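You operate a simulated robot arm through the tools that you are given. There is no shell and no other tool.

Carry out the task below with a simulated two-armed robot. There is one attempt and no reset: what you move stays moved.

Task
Take the coarse basket and leave it on the flange bench top. Then put the yellow brush in the carry tote. Then take the orange cover and put it on the third grey shelf from the bottom. Then put two of the pipe spools from the long bench top on the hose rack top. Then take the green resistor and leave it on top of the yellow cover. Keep to this order. Set down upright: coarse basket, pipe spool, green resistor.

Only the result counts: the job must be done as asked and must still hold three seconds after the hand-in. Knocking over, shifting, dropping, spilling or breaking anything else fails it. A push-on lid holds only when it is set on centred and level and pressed home; a screw cap is set on level and turned clockwise until tight.

Robot
Two 7-joint arms with two-finger parallel grippers on one trunk, on a base that drives. Base frame: it is fixed to the floor where the robot stands at the start and does not move with it; the origin is under the middle of the robot, x ahead of it, y to its left, z up. Readings come in m, rad, newtons and seconds.
The left shoulder is at the start at [0.05, 0.165, 0.955], the right one opposite. With the tool pointing down near the work surface each hand reaches from about 0.1 to 0.64 m from the robot's upright axis, wherever it stands, measured 20 degrees to its own side. Places, roughly: carry tote (26x15x9 cm) [0.4, 1.1, 0.3]; coarse basket (5x5x9 cm) [-0.6, -1.5, 0.5]; flange bench top [3.5, -2.2, 0.9]; green resistor [4.25, -1.75, 1]; hose rack top (68x12 cm) [0.84, -0.7, 0.78]; orange cover (9x8x4 cm) [1.1, -2.8, 0.9]; pipe spool (6x6x12 cm) [1.3, -2.8, 0.9]; pipe spool (7x7x12 cm) [1.2, -2.9, 0.9]; third grey shelf [-1, -0.7, 1]; yellow brush (3x3x13 cm) [0.3, -3.1, 0.9]; yellow cover (9x8x4 cm) [4, -1.9, 0.9]. Payload 3.91 kg a hand.
The TCP of each hand is the grasp point between the finger pads, 0.03 m short of the fingertips. In the tool frame z runs along the fingers and y along their closing line. Largest opening 0.11 m; finger width 0.02, thickness 0.01; the body of the gripper, 0.048 by 0.112 m, starts 0.055 m behind the TCP.
Orientation is that of the tool frame in the base frame, as [roll, pitch, yaw] about the fixed x, y, z axes, in that order (R = Rz(yaw) Ry(pitch) Rx(roll)). With the fingers straight down and closing along the base's y, the tool's x points along the base's -x, its y along +y and its z along -z.

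Tools
- The arms move only by the tool play_rows. It takes "left_increments", "right_increments" or both (then of equal length, played together; a hand with none holds still); each is a list of rows, each a list of 2 entries, a list of its own where there are three numbers: the shift along the tool's x, y, z in mm, then the turn, a rotation vector about the tool's x, y, z in rad. In form: [[[dx, dy, dz], [wx, wy, wz]], ...]. A call has 1 to 20 rows; each row shifts and turns the commanded pose from where the row before left it, along the tool's axes as they then stand. "left_gripper" and "right_gripper" are, for a hand that has rows, the finger opening in mm, from 0 to 110, set as the call begins (left out, the last holds). A row lasts 0.2 s, in which the tool goes at most 0.05 m and 0.15 rad; a call with a longer step from one row to the next is refused whole, and so is a gripper value outside its range. A pose out of reach is approached as far as the arm can. The call stops where the force on the tool passes 40 N (or 10 N more than at its start, if that is more) or the arm is blocked; 0.2 s more then pass. The fingers move at their own pace (about 0.045 m/s each) and stop on an object; they squeeze with about 44 N. The grip force told is the motor's: it shows also when the fingers shut on nothing. Time passes only in rows, and 0.2 s behind the last, so rows that do not move let the fingers close. It gives the time, the measured TCP pose, the force on the tool (base axes), the opening and the grip force at its end, in the units of the frame above (readings bear some noise), with the torque about the TCP (base axes, N m) and any sound that the robot's microphone picked up, and new pictures: "pictures" is both (left out), scene, wrist or none (wrist: the cameras of the hands that moved).
- Cameras (640 x 400 px; columns grow to the right, rows downward): "scene" is now at [0.1164, 0.0098, 1.14]; the picture's right is [0.11, -0.99, 0.00], its down [-0.51, -0.05, -0.86] and it looks along [0.85, 0.09, -0.52] (base axes); focal length 262 px, centre (320, 200). "left" rides on the left gripper at [0.072, -0.017, -0.103] in its tool frame; the picture's right is [0.23, 0.97, 0.00], its down [-0.76, 0.18, -0.62] and it looks along [-0.61, 0.14, 0.78] (tool axes); focal length 222 px, centre (320, 200). "right" rides on the right gripper at [0.072, 0.017, -0.103] in its tool frame; the picture's right is [-0.23, 0.97, 0.00], its down [-0.76, -0.18, -0.62] and it looks along [-0.61, -0.14, 0.78] (tool axes); focal length 222 px, centre (320, 200).
- slide_trunk(by): slides the trunk up (or, below 0, down) by that many m; the arms and the scene camera ride with it, the base frame stays. It gives what a move gives, with no picture.
- steer(legs): drives the robot by 1 to 6 legs, each [ahead, left, turn to the left] in m, m and rad, along the robot's own axes; the way and the turn of a leg run together, so that a leg with both is an arc; at most 1.5 m and 3.142 rad a leg. The arms and the cameras ride along, it lands a little off, and it stops where it bumps. It gives what a move gives, and a new picture of the scene camera.
- aim_head(pan, tilt): turns the head with the scene camera to pan (to the left, within 1.396 rad either way) and tilt (down, from -0.506 to 1.204), counted from straight ahead of the robot. It gives what a move gives, and a new picture of the scene camera.
- pixel_to_xyz(camera, pixels): for up to 12 pixels [column, row] of the newest picture of that camera ("zoom" is the newest enlarged one), the place [x, y, z] in the base frame of the surface seen there, good to about 0.003 m, but the place of the scene camera against the robot may be out by one fixed shift of up to 0.012 m in any direction. No time passes.
- zoom(camera, box): a new picture of the part [left, top, right, bottom] of that camera's present view, enlarged. No time passes.
- hand_in(): hands the job in; it is judged then, once.

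Open the grippers and draw the arms clear of the work before you hand the job in, unless the task says otherwise.

The tools are called after "Call:" as name(argument=value, ...) on one line, values as JSON. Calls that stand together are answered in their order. play_rows: Moves the arms, as the interface text tells. Its arguments: {"type":"object","properties":{"left_increments":{"type":"array","items":{"type":"array"}},"left_gripper":{"type":"number"},"right_increments":{"type":"array","items":{"type":"array"}},"right_gripper":{"type":"number"},"pictures":{"type":"string","enum":["both","scene","wrist","none"]}},"required":[]} The other tools are called the same way: slide_trunk (by) slides the trunk up or down; steer (legs) drives the base; aim_head (pan, tilt) turns the head that bears the scene camera; pixel_to_xyz (camera, pixels) gives the place of the surface under pixels of a picture; zoom (camera, box) takes an enlarged picture of a part of a camera's view; hand_in () hands the job in.

At the start:

```text
t: 0.0
left_tcp_pos: [0.3811, 0.1664, 0.6672]
left_ee_rot: [3.141, -0.001, -3.141]
left_wrist_force: [0.8, 0.4, -0.4]
left_ft_torque: [0.0, -0.01, -0.01]
left_grip_width: 0.1099
left_grip_force: 0.1
right_tcp_pos: [0.4881, -0.2324, 0.7091]
right_ee_rot: [3.141, -0.001, 3.141]
right_wrist_force: [-0.6, 0.5, 0.1]
right_ft_torque: [0.02, 0.01, -0.05]
right_grip_width: 0.1101
right_grip_force: 0.0
trunk travel left (down, up): [-0.175, 0.328]
robot x, y, heading: [0.0012, -0.0027, 0.002]
head pan, tilt: [0.106, 0.541]
```

scene: 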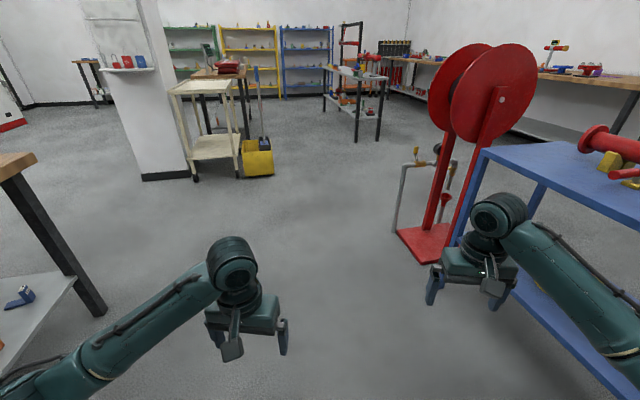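
right: 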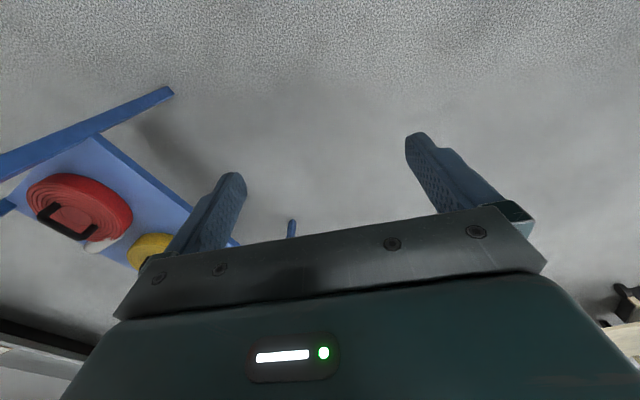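
left: 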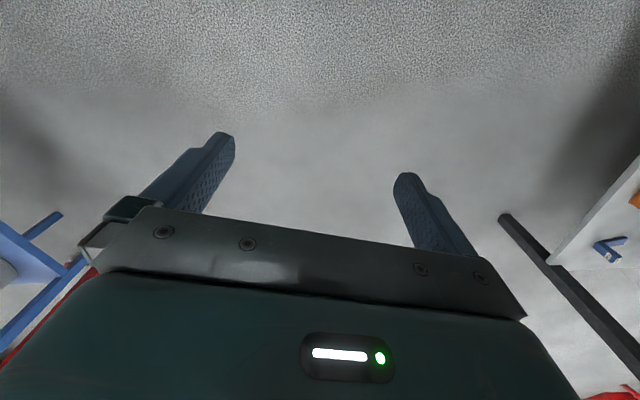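

The first scene picture shows the blue hose rack on the right (pixel ~[560,170]) and a shop beyond. I will look around with the head before moving anything.

Call:
aim_head(pan=-1.0, tilt=0.4)

Call:
aim_head(pan=-1.396, tilt=0.5)

Call:
aim_head(pan=1.3, tilt=0.5)

```text
t: 1.3
left_tcp_pos: [0.3821, 0.1656, 0.6674]
left_ee_rot: [-3.141, -0.001, 3.14]
left_wrist_force: [-1.2, -0.5, 0.2]
left_ft_torque: [0.02, 0.0, -0.02]
left_grip_width: 0.1102
left_grip_force: 0.0
right_tcp_pos: [0.4867, -0.2332, 0.7096]
right_ee_rot: [-3.141, 0.0, -3.14]
right_wrist_force: [-0.6, -0.2, -0.7]
right_ft_torque: [0.02, -0.04, -0.04]
right_grip_width: 0.11
right_grip_force: 0.0
trunk travel left (down, up): [-0.175, 0.328]
robot x, y, heading: [-0.0004, 0.0015, 0.0]
head pan, tilt: [-1.0, 0.4]
```

scene: 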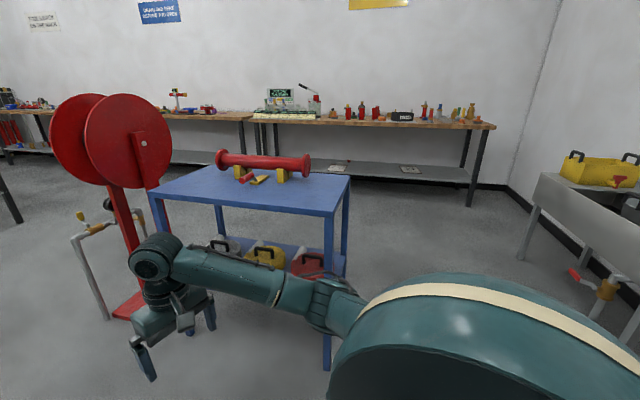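

```text
t: 2.2
left_tcp_pos: [0.3818, 0.1663, 0.6669]
left_ee_rot: [-3.141, 0.001, 3.141]
left_wrist_force: [0.3, 1.0, -0.3]
left_ft_torque: [0.0, -0.03, -0.04]
left_grip_width: 0.1101
left_grip_force: 0.0
right_tcp_pos: [0.4875, -0.2317, 0.7085]
right_ee_rot: [3.141, 0.0, -3.139]
right_wrist_force: [0.6, 0.2, -0.5]
right_ft_torque: [0.01, -0.01, 0.02]
right_grip_width: 0.11
right_grip_force: 0.0
trunk travel left (down, up): [-0.175, 0.328]
robot x, y, heading: [0.0008, -0.001, -0.005]
head pan, tilt: [-1.396, 0.499]
```

scene: 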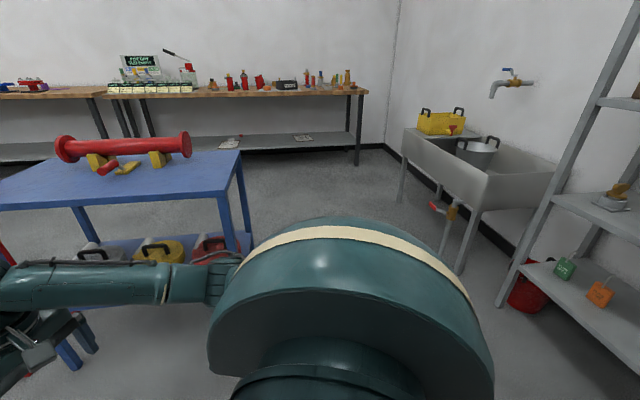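

```text
t: 4.6
left_tcp_pos: [0.3829, 0.1668, 0.6665]
left_ee_rot: [3.141, 0.001, -3.141]
left_wrist_force: [-0.2, -0.1, -0.2]
left_ft_torque: [0.01, -0.03, -0.01]
left_grip_width: 0.11
left_grip_force: 0.0
right_tcp_pos: [0.4866, -0.2317, 0.7107]
right_ee_rot: [-3.141, -0.001, -3.141]
right_wrist_force: [0.6, 0.1, 0.5]
right_ft_torque: [0.02, 0.0, 0.01]
right_grip_width: 0.1098
right_grip_force: 0.1
trunk travel left (down, up): [-0.175, 0.328]
robot x, y, heading: [-0.0022, 0.0011, 0.005]
head pan, tilt: [1.3, 0.499]
```

scene: 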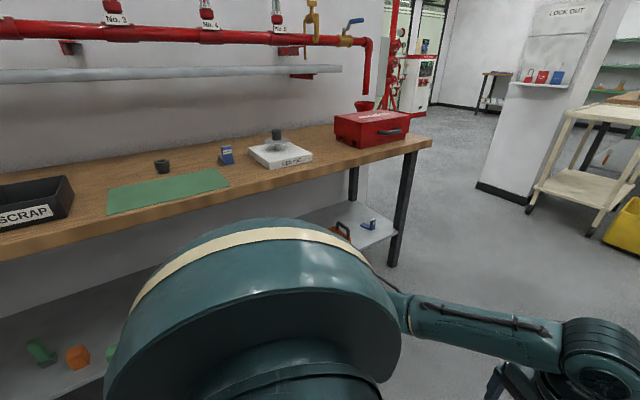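

The head sees the long bench, sink and shelf rack on the right, and the left bench. I look right again to measure distances.

Call:
aim_head(pan=-1.1, tilt=0.5)

```text
t: 6.8
left_tcp_pos: [0.3823, 0.1648, 0.6673]
left_ee_rot: [-3.141, 0.001, 3.141]
left_wrist_force: [0.2, -0.7, -0.3]
left_ft_torque: [0.0, 0.04, 0.01]
left_grip_width: 0.1102
left_grip_force: 0.1
right_tcp_pos: [0.486, -0.2305, 0.7093]
right_ee_rot: [-3.141, -0.001, 3.141]
right_wrist_force: [0.3, 0.4, 0.6]
right_ft_torque: [-0.02, -0.04, -0.02]
right_grip_width: 0.1101
right_grip_force: 0.0
trunk travel left (down, up): [-0.175, 0.328]
robot x, y, heading: [0.0029, -0.001, 0.001]
head pan, tilt: [-1.1, 0.499]
```

scene: 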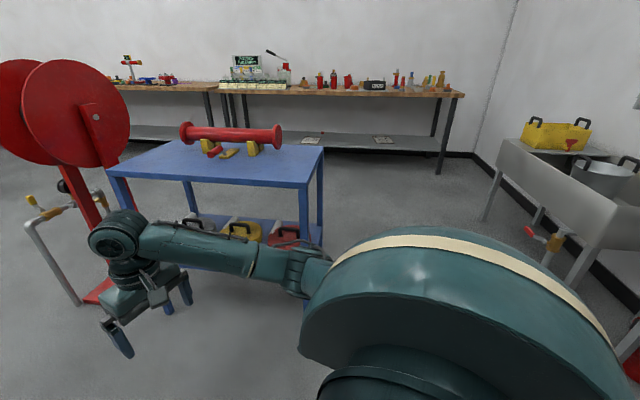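

Here the hose rack corners are near [107,172], [322,148], [302,185], [160,140]; I measure them along with the bench and sink.

Call:
pixel_to_xyz(camera="scene", pixels=[[109, 172], [322, 149], [303, 185], [160, 142], [235, 138], [80, 302], [450, 93], [230, 89], [320, 85], [560, 150], [630, 200], [500, 145]])

Call:
zoom(camera="scene", box=[220, 40, 480, 180])

Call:
zoom(camera="scene", box=[90, 40, 330, 200])

```text
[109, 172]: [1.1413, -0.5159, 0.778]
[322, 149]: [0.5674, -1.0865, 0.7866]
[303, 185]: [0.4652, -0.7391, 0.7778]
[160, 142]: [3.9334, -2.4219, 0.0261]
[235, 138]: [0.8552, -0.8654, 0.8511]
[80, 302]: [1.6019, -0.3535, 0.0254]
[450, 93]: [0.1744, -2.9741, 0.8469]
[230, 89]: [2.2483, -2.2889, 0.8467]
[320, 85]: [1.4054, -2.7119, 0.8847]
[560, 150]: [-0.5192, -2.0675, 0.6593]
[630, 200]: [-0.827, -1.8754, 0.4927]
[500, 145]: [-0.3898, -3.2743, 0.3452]
```

```text
2.46 times, centred on (350, 110) of scene
```

zoom: 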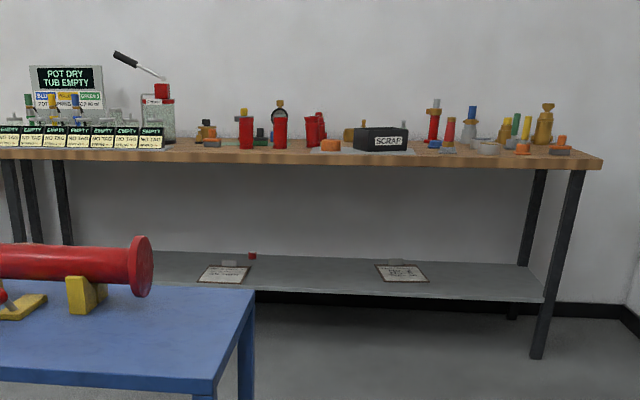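

```text
2.50 times, centred on (210, 120) of scene
```

zoom: 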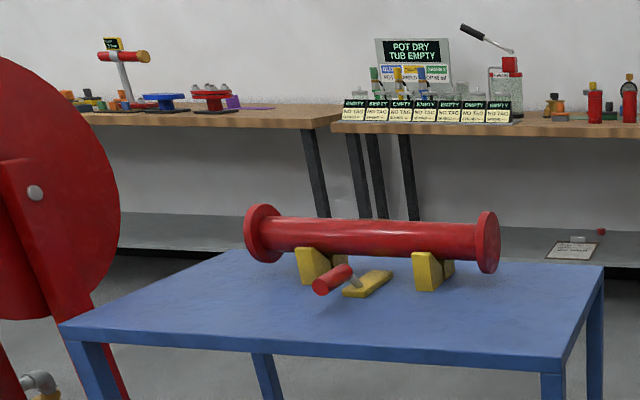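

The rack's front edge runs from (0.465,-0.74) to (1.14,-0.52), about 0.85 m off the axis, so turning in place is safe. I pull the right hand back a bit and turn right to look at the sink and shelves.

Call:
play_rows(right_increments=[[[40, 0, 0], [0, 0, 0]], [[40, 0, 0], [0, 0, 0]], [[30, 0, -30], [0, 0, 0]]], pictures="none")

Call:
steer(legs=[[0, 0, -1.57]])

Call:
aim_head(pan=-0.7, tilt=0.5)

```text
t: 7.6
left_tcp_pos: [0.3815, 0.1648, 0.6675]
left_ee_rot: [-3.141, -0.001, 3.141]
left_wrist_force: [-0.7, 0.3, -0.2]
left_ft_torque: [0.03, -0.03, -0.05]
left_grip_width: 0.11
left_grip_force: 0.1
right_tcp_pos: [0.3752, -0.2325, 0.7395]
right_ee_rot: [3.14, 0.001, 3.14]
right_wrist_force: [-0.5, -0.3, 0.7]
right_ft_torque: [0.02, 0.0, -0.01]
right_grip_width: 0.1103
right_grip_force: 0.0
trunk travel left (down, up): [-0.175, 0.328]
robot x, y, heading: [-0.002, -0.003, -0.001]
head pan, tilt: [-1.1, 0.499]
```

```text
t: 11.8
left_tcp_pos: [0.1685, -0.3801, 0.6671]
left_ee_rot: [-3.141, 0.0, 1.581]
left_wrist_force: [0.9, -0.8, -0.2]
left_ft_torque: [-0.01, 0.01, 0.01]
left_grip_width: 0.1098
left_grip_force: 0.1
right_tcp_pos: [-0.2285, -0.3788, 0.7382]
right_ee_rot: [-3.14, 0.0, 1.581]
right_wrist_force: [0.2, 0.3, 0.2]
right_ft_torque: [0.0, -0.01, -0.02]
right_grip_width: 0.1099
right_grip_force: 0.0
trunk travel left (down, up): [-0.175, 0.328]
robot x, y, heading: [0.0019, -0.0016, -1.56]
head pan, tilt: [-1.1, 0.499]
```

scene: 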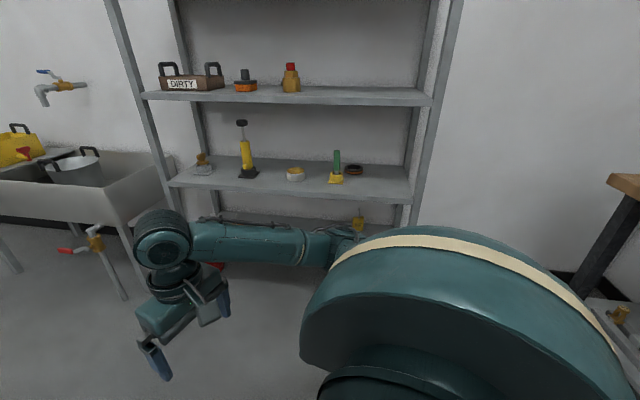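

```text
t: 12.7
left_tcp_pos: [0.1691, -0.3809, 0.6682]
left_ee_rot: [3.141, 0.002, 1.581]
left_wrist_force: [-0.4, 0.6, 0.4]
left_ft_torque: [-0.02, -0.03, 0.01]
left_grip_width: 0.1098
left_grip_force: 0.1
right_tcp_pos: [-0.2286, -0.3789, 0.7389]
right_ee_rot: [3.141, 0.001, 1.582]
right_wrist_force: [0.4, 0.5, -1.0]
right_ft_torque: [-0.03, 0.0, -0.01]
right_grip_width: 0.11
right_grip_force: 0.0
trunk travel left (down, up): [-0.175, 0.328]
robot x, y, heading: [-0.0005, 0.003, -1.564]
head pan, tilt: [-0.7, 0.499]
```

scene: 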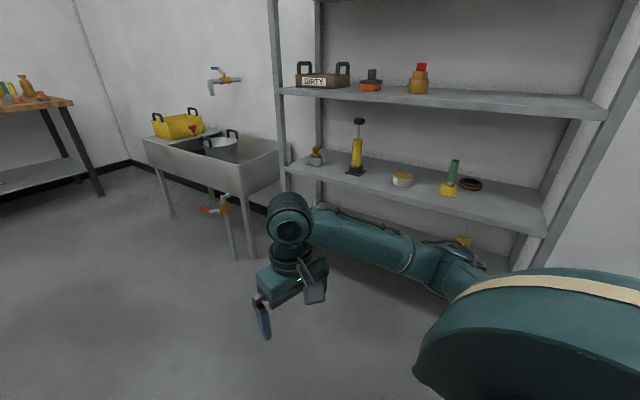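

Now the sink is at [210,150] and the grey shelves at [420,150]. I zoom in on both and measure.

Call:
zoom(camera="scene", box=[130, 80, 310, 200])

Call:
zoom(camera="scene", box=[270, 40, 630, 260])

Call:
pixel_to_xyz(camera="scene", pixels=[[145, 139], [240, 190], [285, 160], [290, 88], [600, 115], [290, 168], [540, 232], [445, 102], [420, 205], [220, 160], [250, 160], [580, 97]])

```text
3.33 times, centred on (220, 140) of scene
```

zoom: 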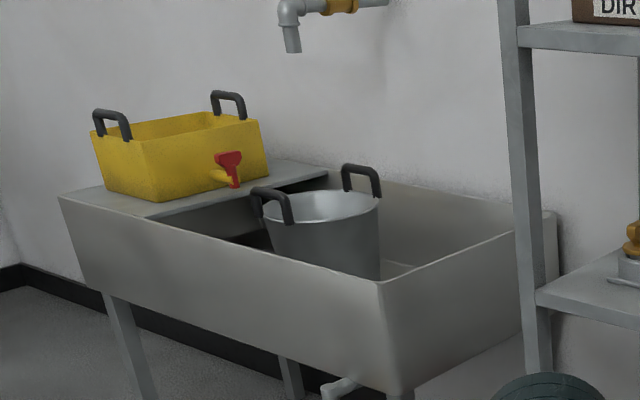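

```text
1.78 times, centred on (450, 150) of scene
```

zoom: 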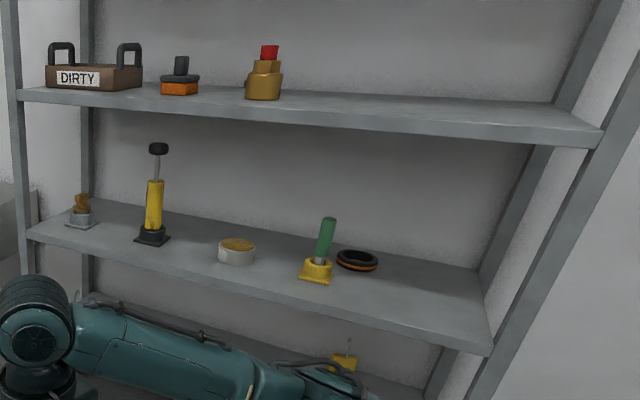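

```text
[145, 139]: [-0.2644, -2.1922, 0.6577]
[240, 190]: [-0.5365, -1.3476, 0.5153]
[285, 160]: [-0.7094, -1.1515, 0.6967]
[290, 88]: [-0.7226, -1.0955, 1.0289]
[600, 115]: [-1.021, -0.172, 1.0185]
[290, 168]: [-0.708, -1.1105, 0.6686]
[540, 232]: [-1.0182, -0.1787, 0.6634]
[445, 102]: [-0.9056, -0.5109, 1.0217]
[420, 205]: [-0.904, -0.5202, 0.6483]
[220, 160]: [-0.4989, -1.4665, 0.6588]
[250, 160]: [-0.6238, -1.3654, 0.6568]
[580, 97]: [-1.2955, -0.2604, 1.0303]
```

The sink's front rim runs from (-0.26,-2.19) to (-0.54,-1.35) at z≈0.66, with the third shelf at z≈1.02. I raise the trunk so that the arms clear the rim and drive toward the sink, then look in.

Call:
slide_trunk(by=0.28)

Call:
steer(legs=[[1.0, 0, 0], [0, 0, -1.27]])

Call:
aim_head(pan=0.15, tilt=0.75)

```text
t: 15.5
left_tcp_pos: [0.1695, -0.3808, 0.9476]
left_ee_rot: [3.141, 0.0, 1.58]
left_wrist_force: [0.0, 0.3, -1.1]
left_ft_torque: [0.03, -0.02, 0.02]
left_grip_width: 0.11
left_grip_force: 0.1
right_tcp_pos: [-0.229, -0.3778, 1.0191]
right_ee_rot: [-3.141, -0.001, 1.581]
right_wrist_force: [-0.2, 0.1, -0.3]
right_ft_torque: [0.02, -0.01, -0.01]
right_grip_width: 0.11
right_grip_force: 0.0
trunk travel left (down, up): [-0.455, 0.048]
robot x, y, heading: [0.0013, -0.0031, -1.564]
head pan, tilt: [-0.7, 0.499]
```

```text
t: 23.8
left_tcp_pos: [-0.3015, -1.2809, 0.9482]
left_ee_rot: [3.141, 0.001, 0.326]
left_wrist_force: [-0.6, 0.5, -0.8]
left_ft_torque: [0.0, -0.02, 0.01]
left_grip_width: 0.1101
left_grip_force: 0.0
right_tcp_pos: [-0.4219, -0.9001, 1.0197]
right_ee_rot: [-3.141, 0.001, 0.323]
right_wrist_force: [0.3, 0.7, 1.0]
right_ft_torque: [0.01, 0.02, 0.0]
right_grip_width: 0.1099
right_grip_force: 0.1
trunk travel left (down, up): [-0.455, 0.048]
robot x, y, heading: [0.0096, -1.0035, -2.816]
head pan, tilt: [-0.7, 0.499]
```

scene: 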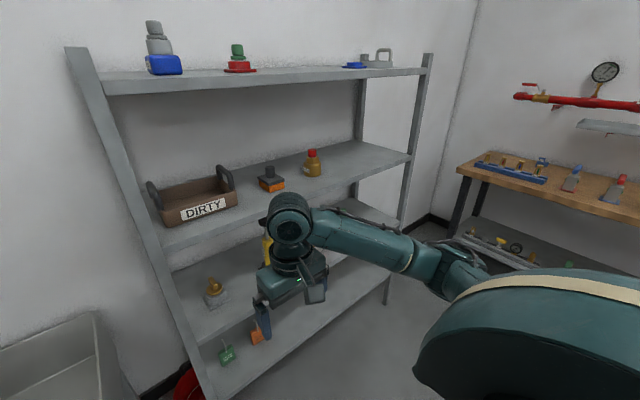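

```text
t: 25.0
left_tcp_pos: [-0.3016, -1.2818, 0.947]
left_ee_rot: [3.141, 0.001, 0.324]
left_wrist_force: [0.6, -0.1, 0.4]
left_ft_torque: [-0.02, 0.01, 0.02]
left_grip_width: 0.1098
left_grip_force: 0.0
right_tcp_pos: [-0.422, -0.9014, 1.0198]
right_ee_rot: [3.141, 0.001, 0.323]
right_wrist_force: [-0.2, -0.8, 0.9]
right_ft_torque: [0.0, -0.01, 0.0]
right_grip_width: 0.1101
right_grip_force: 0.1
trunk travel left (down, up): [-0.455, 0.048]
robot x, y, heading: [0.0122, -1.0006, -2.815]
head pan, tilt: [0.15, 0.75]
```

scene: 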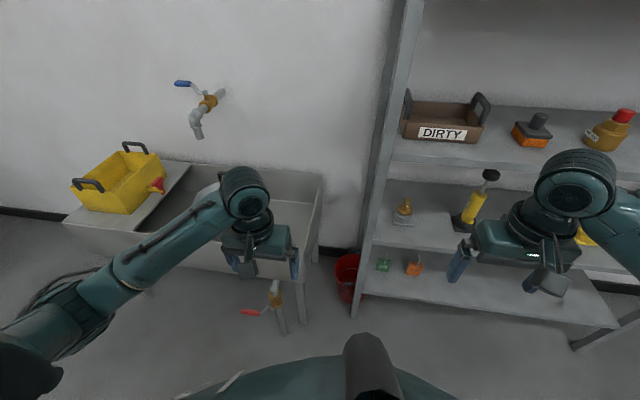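

The left arm hides the sink interior (pixel [250,210]). I drive sideways left along the sink and look in.

Call:
steer(legs=[[0.0, 0.3, 0]])

Call:
aim_head(pan=0.0, tilt=0.8)

```text
t: 28.2
left_tcp_pos: [-0.2074, -1.5649, 0.948]
left_ee_rot: [3.14, 0.0, 0.322]
left_wrist_force: [-0.2, 0.2, -0.5]
left_ft_torque: [-0.02, -0.01, -0.02]
left_grip_width: 0.1099
left_grip_force: 0.0
right_tcp_pos: [-0.3273, -1.1865, 1.0183]
right_ee_rot: [-3.138, 0.0, 0.324]
right_wrist_force: [0.8, -0.6, 0.4]
right_ft_torque: [0.01, 0.05, 0.03]
right_grip_width: 0.1099
right_grip_force: 0.0
trunk travel left (down, up): [-0.455, 0.048]
robot x, y, heading: [0.1011, -1.2852, -2.82]
head pan, tilt: [0.15, 0.75]
```

scene: 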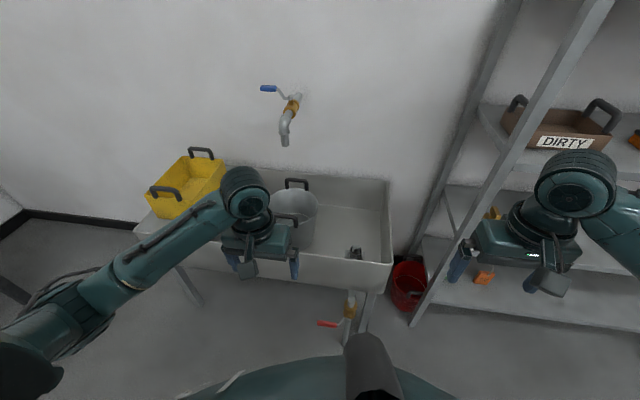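

```text
t: 28.9
left_tcp_pos: [-0.2067, -1.5652, 0.9476]
left_ee_rot: [3.141, -0.001, 0.323]
left_wrist_force: [0.1, -0.7, -1.2]
left_ft_torque: [0.02, -0.01, 0.02]
left_grip_width: 0.1101
left_grip_force: 0.3
right_tcp_pos: [-0.327, -1.1865, 1.0192]
right_ee_rot: [-3.139, -0.001, 0.325]
right_wrist_force: [0.2, 0.6, -0.4]
right_ft_torque: [0.03, -0.01, 0.01]
right_grip_width: 0.1101
right_grip_force: 0.1
trunk travel left (down, up): [-0.455, 0.048]
robot x, y, heading: [0.1014, -1.2844, -2.818]
head pan, tilt: [0.0, 0.799]
```

scene: 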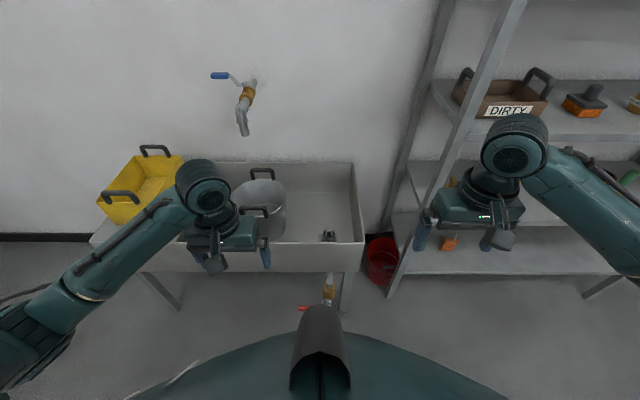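

A small dark thing sits in the sink near [329,236]; I zoom and measure it.

Call:
zoom(camera="scene", box=[220, 150, 380, 250])

Call:
pixel_to_xyz(camera="scene", pixels=[[327, 235], [331, 232], [333, 238], [330, 242], [310, 220], [290, 242], [363, 242], [353, 164], [262, 188]])

```text
4.00 times, centred on (300, 200) of scene
```

zoom: 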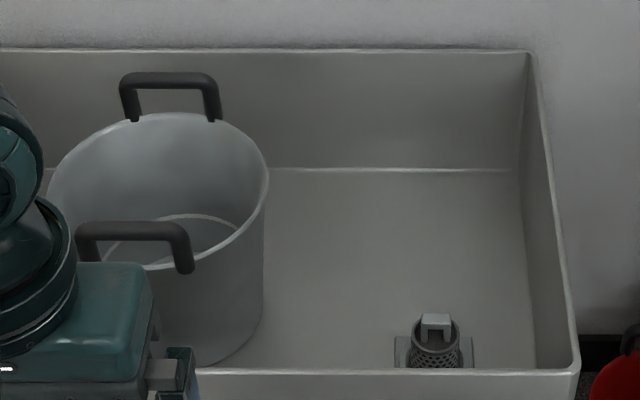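

```text
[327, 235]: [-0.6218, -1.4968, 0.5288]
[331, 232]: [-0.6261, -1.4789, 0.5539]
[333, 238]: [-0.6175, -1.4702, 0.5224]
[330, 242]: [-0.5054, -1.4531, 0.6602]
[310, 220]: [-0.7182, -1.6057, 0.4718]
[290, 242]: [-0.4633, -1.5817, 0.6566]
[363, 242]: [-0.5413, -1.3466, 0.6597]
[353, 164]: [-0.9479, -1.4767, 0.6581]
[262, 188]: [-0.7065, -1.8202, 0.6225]
```

The coarse basket (grey handle at zoom [435,325], so about (-0.62,-1.48), top z≈0.56) stands in the sink on z≈0.47. I lift the left hand, then drive in so that the right hand can reach it.

Call:
play_rows(left_increments=[[[20, 0, -40], [0, 0, 0]], [[20, 0, -40], [0, 0, 0]], [[20, 0, -40], [0, 0, 0]], [[0, 0, -40], [0, 0, 0]], [[0, 0, -40], [0, 0, 0]]], pictures="none")

Call:
steer(legs=[[0.0, 0.14, 0], [0.2, 0, 0]])

Call:
aim_head(pan=-0.2, tilt=1.0)

```text
t: 30.1
left_tcp_pos: [-0.1497, -1.5447, 1.1488]
left_ee_rot: [3.14, 0.001, 0.323]
left_wrist_force: [-0.1, -0.3, -0.2]
left_ft_torque: [0.02, 0.0, 0.0]
left_grip_width: 0.1102
left_grip_force: 0.0
right_tcp_pos: [-0.3279, -1.1855, 1.0187]
right_ee_rot: [3.141, -0.001, 0.325]
right_wrist_force: [-0.6, -0.4, -0.1]
right_ft_torque: [0.0, 0.03, -0.02]
right_grip_width: 0.1101
right_grip_force: 0.0
trunk travel left (down, up): [-0.455, 0.048]
robot x, y, heading: [0.104, -1.2847, -2.821]
head pan, tilt: [0.0, 0.799]
```

```text
t: 33.2
left_tcp_pos: [-0.2948, -1.743, 1.1468]
left_ee_rot: [3.14, -0.001, 0.323]
left_wrist_force: [-0.4, -0.6, -0.4]
left_ft_torque: [0.01, -0.03, 0.0]
left_grip_width: 0.1101
left_grip_force: 0.0
right_tcp_pos: [-0.4725, -1.3839, 1.0199]
right_ee_rot: [-3.14, -0.001, 0.326]
right_wrist_force: [-0.2, 0.5, 0.7]
right_ft_torque: [-0.03, -0.01, -0.01]
right_grip_width: 0.1099
right_grip_force: 0.0
trunk travel left (down, up): [-0.455, 0.048]
robot x, y, heading: [-0.0434, -1.4864, -2.814]
head pan, tilt: [0.0, 0.799]
```

scene: 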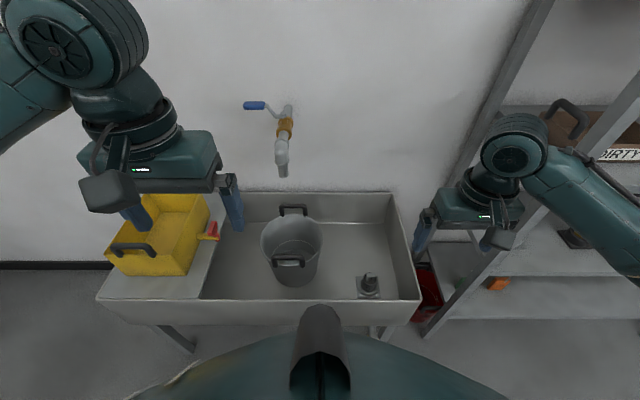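

```text
t: 33.9
left_tcp_pos: [-0.294, -1.7431, 1.1485]
left_ee_rot: [3.14, 0.002, 0.324]
left_wrist_force: [0.0, 0.9, 0.3]
left_ft_torque: [-0.02, 0.03, -0.01]
left_grip_width: 0.1099
left_grip_force: 0.0
right_tcp_pos: [-0.472, -1.3849, 1.0187]
right_ee_rot: [-3.141, 0.002, 0.324]
right_wrist_force: [0.6, 0.6, 0.3]
right_ft_torque: [-0.01, -0.01, 0.0]
right_grip_width: 0.1103
right_grip_force: 0.1
trunk travel left (down, up): [-0.455, 0.048]
robot x, y, heading: [-0.0436, -1.4877, -2.817]
head pan, tilt: [-0.201, 1.0]
```

scene: 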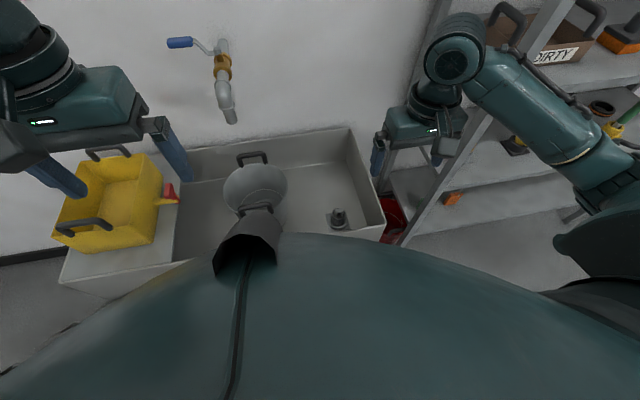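

The basket is visible at [338,218]. I zoom in and measure it.

Call:
zoom(camera="scene", box=[290, 180, 390, 242])

Call:
pixel_to_xyz(camera="scene", pixels=[[338, 210], [338, 216], [338, 222], [334, 216], [343, 216], [350, 222], [384, 222], [300, 232], [365, 175]])

Call:
slide_trunk(by=-0.23)

```text
6.40 times, centred on (340, 211) of scene
```

zoom: 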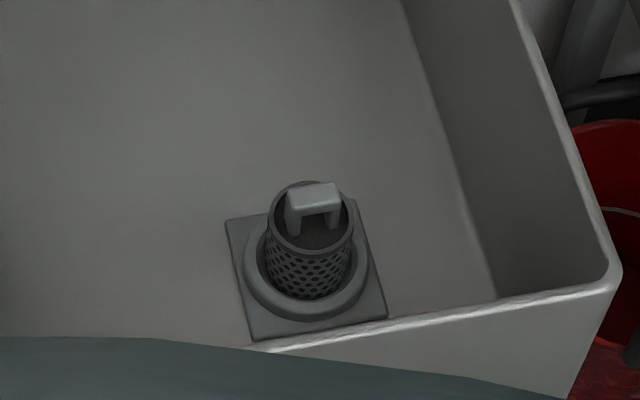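

```text
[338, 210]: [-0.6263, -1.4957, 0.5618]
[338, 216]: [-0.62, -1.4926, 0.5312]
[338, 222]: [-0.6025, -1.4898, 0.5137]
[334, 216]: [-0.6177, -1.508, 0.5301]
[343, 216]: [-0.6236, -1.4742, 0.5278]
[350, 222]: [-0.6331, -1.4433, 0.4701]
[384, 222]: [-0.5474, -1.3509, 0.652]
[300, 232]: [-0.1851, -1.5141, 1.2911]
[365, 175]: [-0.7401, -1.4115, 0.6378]
```

```text
t: 36.3
left_tcp_pos: [-0.2938, -1.7431, 0.9186]
left_ee_rot: [-3.141, 0.002, 0.324]
left_wrist_force: [1.0, -0.2, 0.2]
left_ft_torque: [0.02, 0.0, -0.03]
left_grip_width: 0.1101
left_grip_force: 0.1
right_tcp_pos: [-0.4722, -1.3829, 0.7884]
right_ee_rot: [-3.14, -0.001, 0.324]
right_wrist_force: [0.5, 0.5, 0.0]
right_ft_torque: [0.01, 0.03, -0.02]
right_grip_width: 0.11
right_grip_force: 0.0
trunk travel left (down, up): [-0.225, 0.278]
robot x, y, heading: [-0.0418, -1.4863, -2.816]
head pan, tilt: [-0.201, 1.0]
```

The basket sits in a ring seat; its handle top is around (-0.626,-1.495,0.562) and the body rim near z 0.535. I bring the right hand above it at z≈0.72 and check with the wrist camera.

Call:
play_rows(right_increments=[[[-36.3, 11.4, 13.6], [0, 0, 0]], [[-36.3, 11.4, 13.6], [0, 0, 0]], [[-36.3, 11.4, 13.6], [0, 0, 0]], [[-36.3, 11.4, 13.6], [0, 0, 0]], [[-36.3, 11.4, 13.6], [0, 0, 0]], [[0, 0, 0], [0, 0, 0]]])

```text
t: 37.7
left_tcp_pos: [-0.2931, -1.7436, 0.9171]
left_ee_rot: [-3.14, 0.0, 0.324]
left_wrist_force: [0.3, 0.4, 0.2]
left_ft_torque: [0.02, 0.01, -0.01]
left_grip_width: 0.11
left_grip_force: 0.2
right_tcp_pos: [-0.6261, -1.4948, 0.7215]
right_ee_rot: [-3.14, -0.001, 0.327]
right_wrist_force: [0.8, 0.6, 0.5]
right_ft_torque: [-0.01, 0.02, 0.0]
right_grip_width: 0.1103
right_grip_force: 0.2
trunk travel left (down, up): [-0.225, 0.278]
robot x, y, heading: [-0.0426, -1.4811, -2.818]
head pan, tilt: [-0.201, 1.0]
```

scene: 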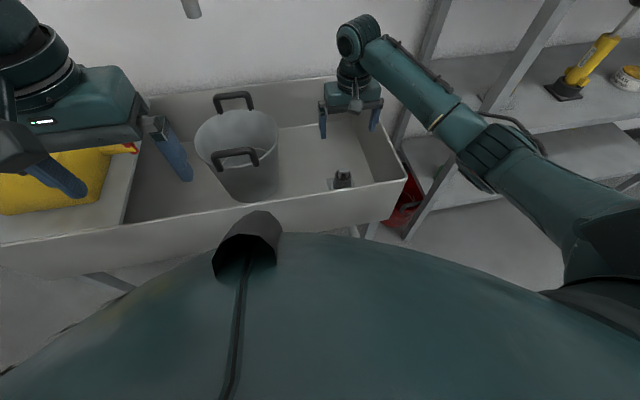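
right: 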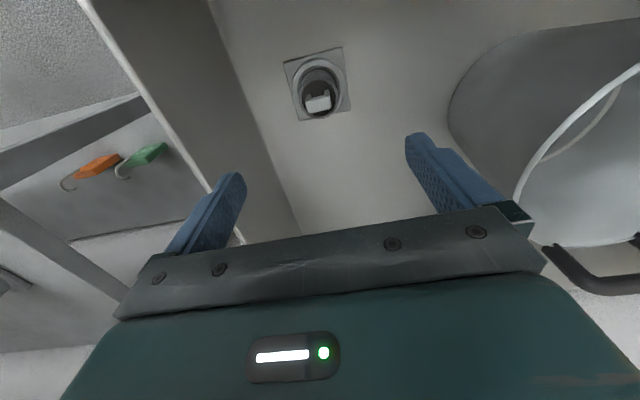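

The basket handle appears at [318,102] in the wrist view, close to the predicted axis point (320,107). I verify with the wrist camera's own measurement.

Call:
pixel_to_xyz(camera="right", pixels=[[318, 102], [308, 104], [329, 100], [320, 68], [302, 90], [336, 85], [299, 60], [340, 110], [240, 235]])

Call:
zoom(camera="right", box=[270, 40, 370, 130])

```text
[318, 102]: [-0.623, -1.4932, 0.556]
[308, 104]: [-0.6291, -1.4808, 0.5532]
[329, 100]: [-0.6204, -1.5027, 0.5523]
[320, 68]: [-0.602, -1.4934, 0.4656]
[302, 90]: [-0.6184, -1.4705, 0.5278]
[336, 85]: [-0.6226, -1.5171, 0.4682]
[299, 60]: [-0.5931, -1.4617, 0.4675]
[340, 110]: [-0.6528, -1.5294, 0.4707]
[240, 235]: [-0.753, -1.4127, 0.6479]
```

```text
4.44 times, centred on (320, 85) of right
```

zoom: 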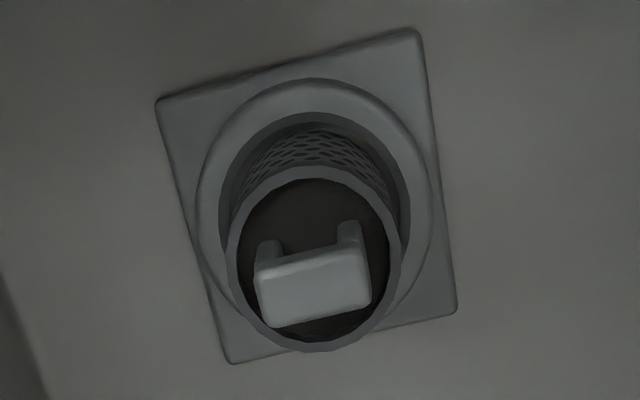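

The wrist measurement puts the basket axis at about (-0.624,-1.493), right under the tool. I go down to TCP z≈0.537 with the fingers at 80 mm.

Call:
play_rows(right_increments=[[[1, 0, 37], [0, 0, 0]], [[1, 0, 37], [0, 0, 0]], [[0, 0, 37], [0, 0, 0]], [[0, 0, 37], [0, 0, 0]], [[0, 0, 36], [0, 0, 0]], [[0, 0, 0], [0, 0, 0]]], right_gripper=80)

```text
t: 39.1
left_tcp_pos: [-0.293, -1.743, 0.9186]
left_ee_rot: [3.141, 0.001, 0.324]
left_wrist_force: [0.8, -1.1, 0.4]
left_ft_torque: [0.0, -0.02, -0.01]
left_grip_width: 0.1099
left_grip_force: 0.0
right_tcp_pos: [-0.6247, -1.4946, 0.5356]
right_ee_rot: [3.14, 0.001, 0.324]
right_wrist_force: [-0.1, 0.7, -0.3]
right_ft_torque: [0.0, -0.03, 0.02]
right_grip_width: 0.0798
right_grip_force: 0.1
trunk travel left (down, up): [-0.225, 0.278]
robot x, y, heading: [-0.0406, -1.4859, -2.812]
head pan, tilt: [-0.201, 1.0]
```

scene: 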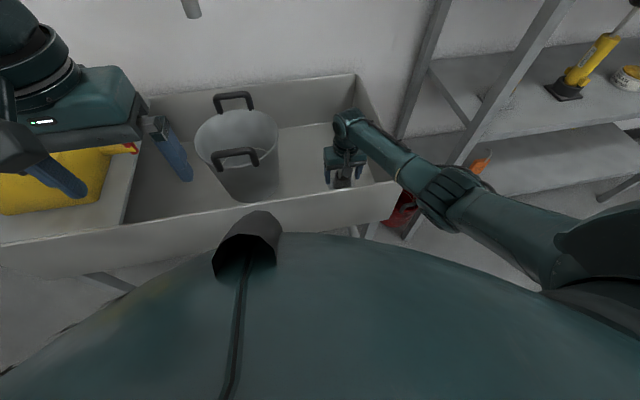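
right: 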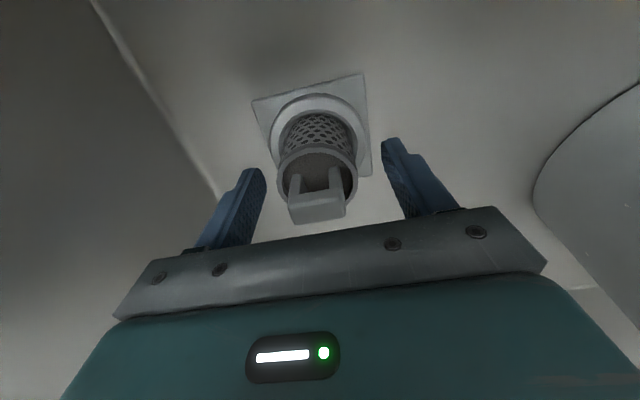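

The basket sits centred between the fingers at [317,185]. I close on it.

Call:
play_rows(right_increments=[[[0, 0, 0], [0, 0, 0]], [[0, 0, 0], [0, 0, 0]], [[0, 0, 0], [0, 0, 0]], [[0, 0, 0], [0, 0, 0]]], right_gripper=0, pictures="wrist")

```text
t: 40.1
left_tcp_pos: [-0.2944, -1.7424, 0.9172]
left_ee_rot: [-3.141, 0.0, 0.326]
left_wrist_force: [0.3, -0.5, 0.3]
left_ft_torque: [-0.01, -0.05, 0.01]
left_grip_width: 0.1098
left_grip_force: 0.1
right_tcp_pos: [-0.6245, -1.4948, 0.5367]
right_ee_rot: [3.14, -0.001, 0.323]
right_wrist_force: [-0.4, -0.1, 0.6]
right_ft_torque: [-0.02, -0.01, -0.01]
right_grip_width: 0.0482
right_grip_force: 44.6
trunk travel left (down, up): [-0.225, 0.278]
robot x, y, heading: [-0.043, -1.482, -2.811]
head pan, tilt: [-0.201, 1.0]
```

right: 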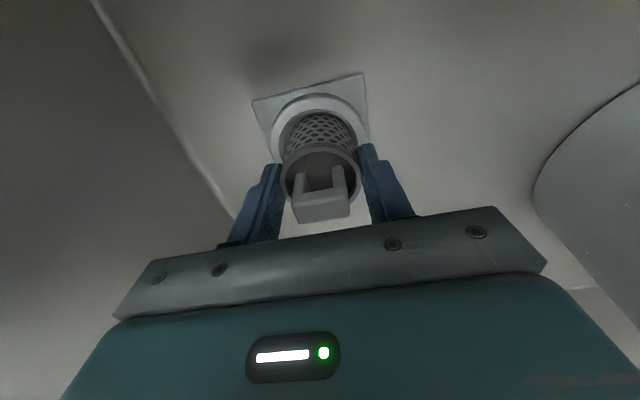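

It is gripped at 48 mm width. I lift it straight up, slowly at first.

Call:
play_rows(right_increments=[[[0, 0, -10], [0, 0, 0]], [[0, 0, -15], [0, 0, 0]], [[0, 0, -25], [0, 0, 0]], [[0, 0, -40], [0, 0, 0]], [[0, 0, -40], [0, 0, 0]], [[0, 0, -40], [0, 0, 0]], [[0, 0, -40], [0, 0, 0]], [[0, 0, -20], [0, 0, 0]], [[0, 0, 0], [0, 0, 0]]])

```text
t: 42.1
left_tcp_pos: [-0.2934, -1.7431, 0.918]
left_ee_rot: [3.14, 0.0, 0.324]
left_wrist_force: [0.5, 0.6, 0.4]
left_ft_torque: [0.0, 0.01, -0.01]
left_grip_width: 0.1099
left_grip_force: 0.1
right_tcp_pos: [-0.6236, -1.4943, 0.7679]
right_ee_rot: [-3.139, 0.0, 0.325]
right_wrist_force: [-1.1, -0.2, -0.9]
right_ft_torque: [0.01, 0.0, -0.03]
right_grip_width: 0.0486
right_grip_force: 43.8
trunk travel left (down, up): [-0.225, 0.278]
robot x, y, heading: [-0.0405, -1.4844, -2.818]
head pan, tilt: [-0.201, 1.0]
```

scene: 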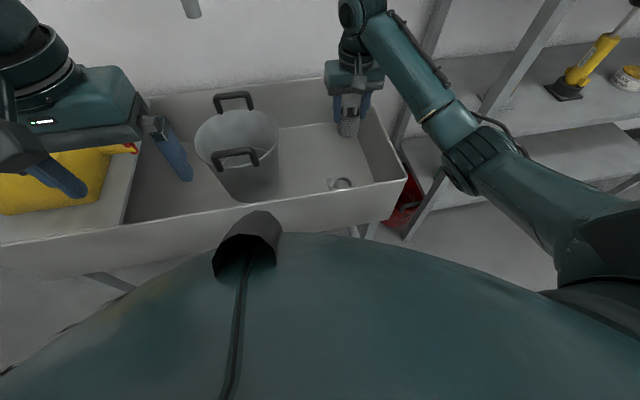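
right: 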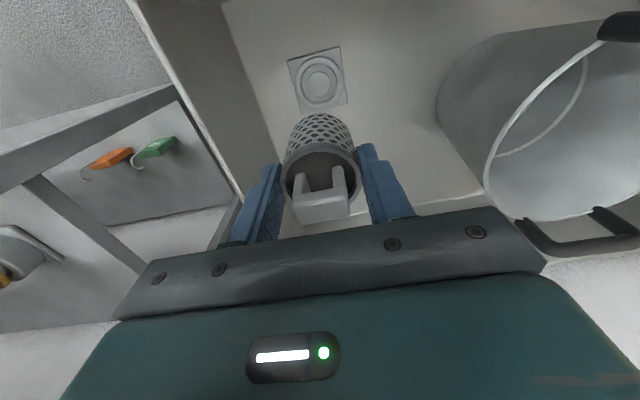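

The basket came out cleanly and the seat stays in place at [320,80]. I raise the trunk and pull the hand back over the rim.

Call:
slide_trunk(by=0.2)

Call:
play_rows(right_increments=[[[40, 0, 0], [0, 0, 0]], [[45, 0, 0], [0, 0, 0]], [[45, 0, 0], [0, 0, 0]], [[45, 0, 0], [0, 0, 0]], [[40, 0, 0], [0, 0, 0]]], pictures="none")

Call:
steer(legs=[[-0.25, 0, 0], [0, 0.45, 0], [0, 0, 1.57], [0, 0, 1.57]])

Call:
aim_head(pan=-0.4, tilt=0.35)

```text
t: 44.3
left_tcp_pos: [-0.2942, -1.7434, 1.1183]
left_ee_rot: [-3.14, -0.001, 0.326]
left_wrist_force: [0.0, 0.2, 0.2]
left_ft_torque: [0.02, -0.01, 0.02]
left_grip_width: 0.1102
left_grip_force: 0.0
right_tcp_pos: [-0.6229, -1.495, 0.9673]
right_ee_rot: [-3.141, -0.001, 0.325]
right_wrist_force: [0.6, 0.3, -0.4]
right_ft_torque: [0.03, -0.01, -0.02]
right_grip_width: 0.0484
right_grip_force: 43.7
trunk travel left (down, up): [-0.425, 0.078]
robot x, y, heading: [-0.0433, -1.4838, -2.82]
head pan, tilt: [-0.201, 1.0]
```

```text
t: 45.5
left_tcp_pos: [-0.2943, -1.7437, 1.1192]
left_ee_rot: [-3.142, 0.001, 0.325]
left_wrist_force: [-0.2, -0.6, 0.2]
left_ft_torque: [0.01, 0.03, -0.04]
left_grip_width: 0.1099
left_grip_force: 0.1
right_tcp_pos: [-0.42, -1.4255, 0.9687]
right_ee_rot: [3.141, 0.0, 0.325]
right_wrist_force: [0.8, 0.6, -1.2]
right_ft_torque: [0.04, 0.02, 0.0]
right_grip_width: 0.0487
right_grip_force: 43.9
trunk travel left (down, up): [-0.425, 0.078]
robot x, y, heading: [-0.0424, -1.4814, -2.817]
head pan, tilt: [-0.201, 1.0]
```

```text
t: 59.0
left_tcp_pos: [0.5889, -1.568, 1.1175]
left_ee_rot: [3.141, 0.001, -2.807]
left_wrist_force: [0.1, 0.1, 0.0]
left_ft_torque: [0.04, 0.01, 0.04]
left_grip_width: 0.11
left_grip_force: 0.2
right_tcp_pos: [0.7194, -1.8835, 0.9682]
right_ee_rot: [-3.138, 0.0, -2.807]
right_wrist_force: [-0.1, -0.3, -1.3]
right_ft_torque: [-0.02, 0.03, 0.05]
right_grip_width: 0.0483
right_grip_force: 44.5
trunk travel left (down, up): [-0.425, 0.078]
robot x, y, heading: [0.3433, -1.8288, 0.33]
head pan, tilt: [-0.201, 1.0]
```

scene: 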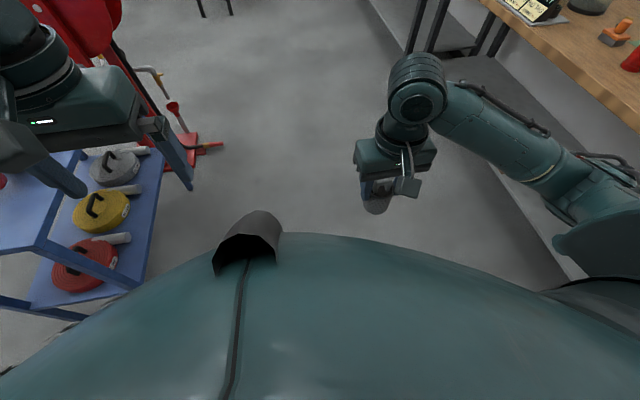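

```text
t: 60.1
left_tcp_pos: [0.5895, -1.568, 1.1181]
left_ee_rot: [3.141, -0.001, -2.806]
left_wrist_force: [0.3, -0.5, 1.3]
left_ft_torque: [0.05, 0.02, 0.01]
left_grip_width: 0.11
left_grip_force: 0.1
right_tcp_pos: [0.719, -1.8835, 0.9682]
right_ee_rot: [-3.14, 0.001, -2.806]
right_wrist_force: [-0.6, -0.3, -1.2]
right_ft_torque: [-0.01, -0.01, 0.01]
right_grip_width: 0.0485
right_grip_force: 44.5
trunk travel left (down, up): [-0.425, 0.078]
robot x, y, heading: [0.3363, -1.8299, 0.334]
head pan, tilt: [-0.4, 0.351]
```

scene: 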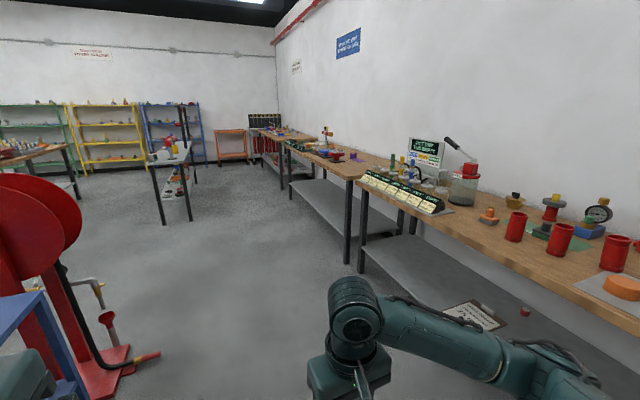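

The long bench with red spools is visible at right ([516,225], [560,240], [614,253]) and the orange cover at [625,287]. I zoom to read it.

Call:
zoom(camera="scene", box=[440, 120, 640, 320])

Call:
zoom(camera="scene", box=[270, 110, 480, 240])

Call:
pixel_to_xyz(camera="scene", pixels=[[516, 213], [560, 225], [614, 238], [625, 283], [552, 212], [350, 178], [290, 142], [330, 148], [320, 152], [357, 158], [465, 190], [385, 210]])

```text
2.00 times, centred on (540, 220) of scene
```

zoom: 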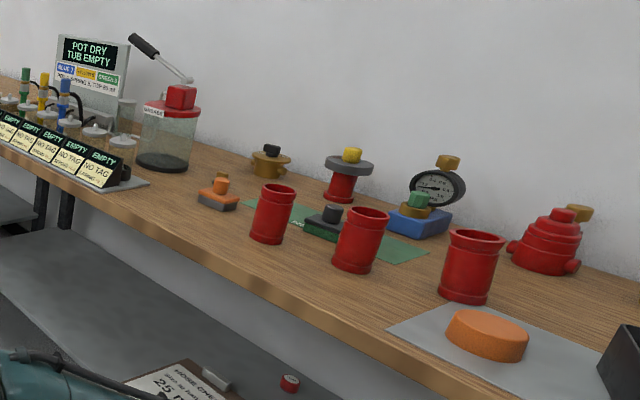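

```text
3.05 times, centred on (375, 175) of scene
```

zoom: 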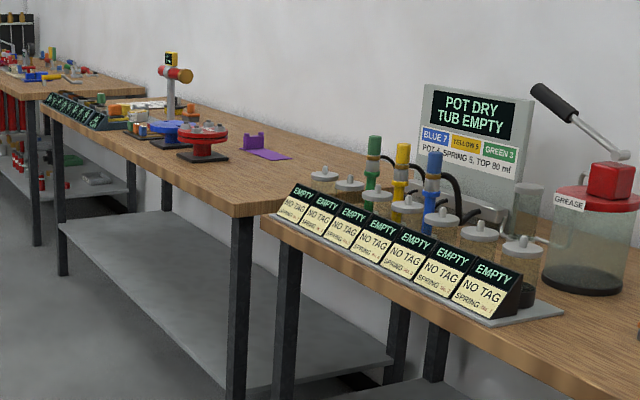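

```text
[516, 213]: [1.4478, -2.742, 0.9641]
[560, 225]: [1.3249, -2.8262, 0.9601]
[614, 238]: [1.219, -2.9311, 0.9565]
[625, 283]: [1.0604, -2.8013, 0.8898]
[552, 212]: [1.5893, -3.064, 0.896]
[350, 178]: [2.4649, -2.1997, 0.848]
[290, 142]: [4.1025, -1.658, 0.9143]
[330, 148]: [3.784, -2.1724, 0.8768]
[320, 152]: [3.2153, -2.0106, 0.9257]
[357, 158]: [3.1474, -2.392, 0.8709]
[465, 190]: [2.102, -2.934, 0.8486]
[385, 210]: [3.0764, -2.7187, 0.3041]
```

The flange bench (near corner (2.46,-2.20), z 0.848) has free front space right of the purple part. I drive along the aisle and look at it, keeping the basket high.

Call:
steer(legs=[[0, -0.2, -0.01], [1.2, 0, 0]])

Call:
aim_head(pan=-0.3, tilt=0.4)

```text
t: 68.1
left_tcp_pos: [1.7948, -1.3783, 1.1174]
left_ee_rot: [-3.141, 0.001, -2.82]
left_wrist_force: [-0.3, 0.0, 0.1]
left_ft_torque: [-0.02, -0.04, 0.01]
left_grip_width: 0.1101
left_grip_force: 0.0
right_tcp_pos: [1.9184, -1.6964, 0.9678]
right_ee_rot: [3.142, 0.002, -2.817]
right_wrist_force: [-0.4, -0.1, -1.3]
right_ft_torque: [0.02, 0.02, -0.02]
right_grip_width: 0.0485
right_grip_force: 43.7
trunk travel left (down, up): [-0.425, 0.078]
robot x, y, heading: [1.5398, -1.6338, 0.319]
head pan, tilt: [-0.4, 0.351]
```

scene: 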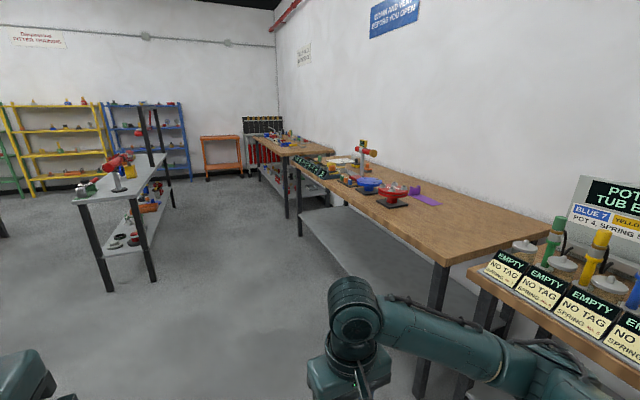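

```text
t: 68.8
left_tcp_pos: [1.7934, -1.3792, 1.1179]
left_ee_rot: [-3.14, 0.001, -2.819]
left_wrist_force: [0.7, 0.1, -1.2]
left_ft_torque: [-0.01, 0.02, -0.03]
left_grip_width: 0.1101
left_grip_force: 0.0
right_tcp_pos: [1.9191, -1.6965, 0.9686]
right_ee_rot: [-3.141, 0.0, -2.819]
right_wrist_force: [0.6, 0.0, -0.8]
right_ft_torque: [0.02, -0.03, 0.04]
right_grip_width: 0.0486
right_grip_force: 44.2
trunk travel left (down, up): [-0.425, 0.078]
robot x, y, heading: [1.541, -1.6368, 0.318]
head pan, tilt: [-0.3, 0.4]
```

scene: 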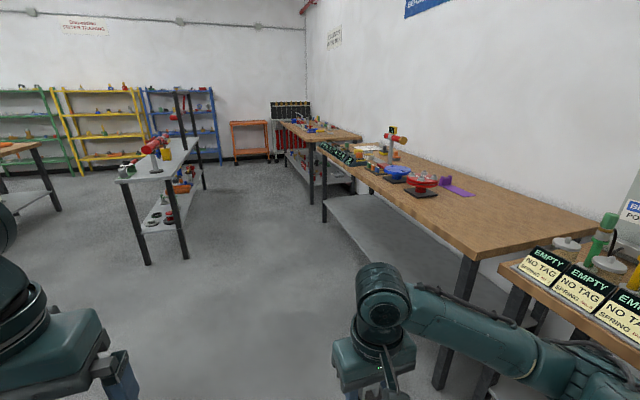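

The near area of the flange bench (pixels [500,215]) is empty. I check the clearances to the tall grey table's legs and the bench.

Call:
pixel_to_xyz(camera="scene", pixels=[[147, 264], [186, 257], [120, 181], [470, 200], [455, 180], [425, 182], [470, 258], [590, 222], [386, 145], [323, 148], [360, 190], [540, 270]])

Call:
zoom(camera="scene", box=[300, 110, 520, 240])

```text
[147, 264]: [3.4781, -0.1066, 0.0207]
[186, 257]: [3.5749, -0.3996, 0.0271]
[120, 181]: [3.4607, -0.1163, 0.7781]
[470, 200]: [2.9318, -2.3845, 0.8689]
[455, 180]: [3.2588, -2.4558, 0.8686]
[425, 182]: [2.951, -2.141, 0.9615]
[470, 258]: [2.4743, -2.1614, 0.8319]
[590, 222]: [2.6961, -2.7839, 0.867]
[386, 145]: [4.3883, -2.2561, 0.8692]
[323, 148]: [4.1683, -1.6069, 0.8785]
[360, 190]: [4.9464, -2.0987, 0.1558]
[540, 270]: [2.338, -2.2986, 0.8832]
```

```text
2.91 times, centred on (410, 175) of scene
```

zoom: 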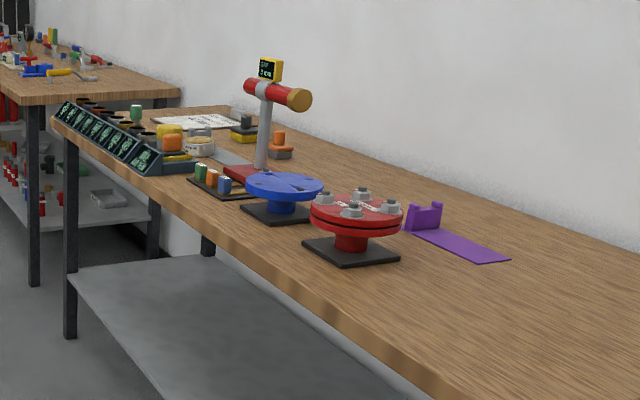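

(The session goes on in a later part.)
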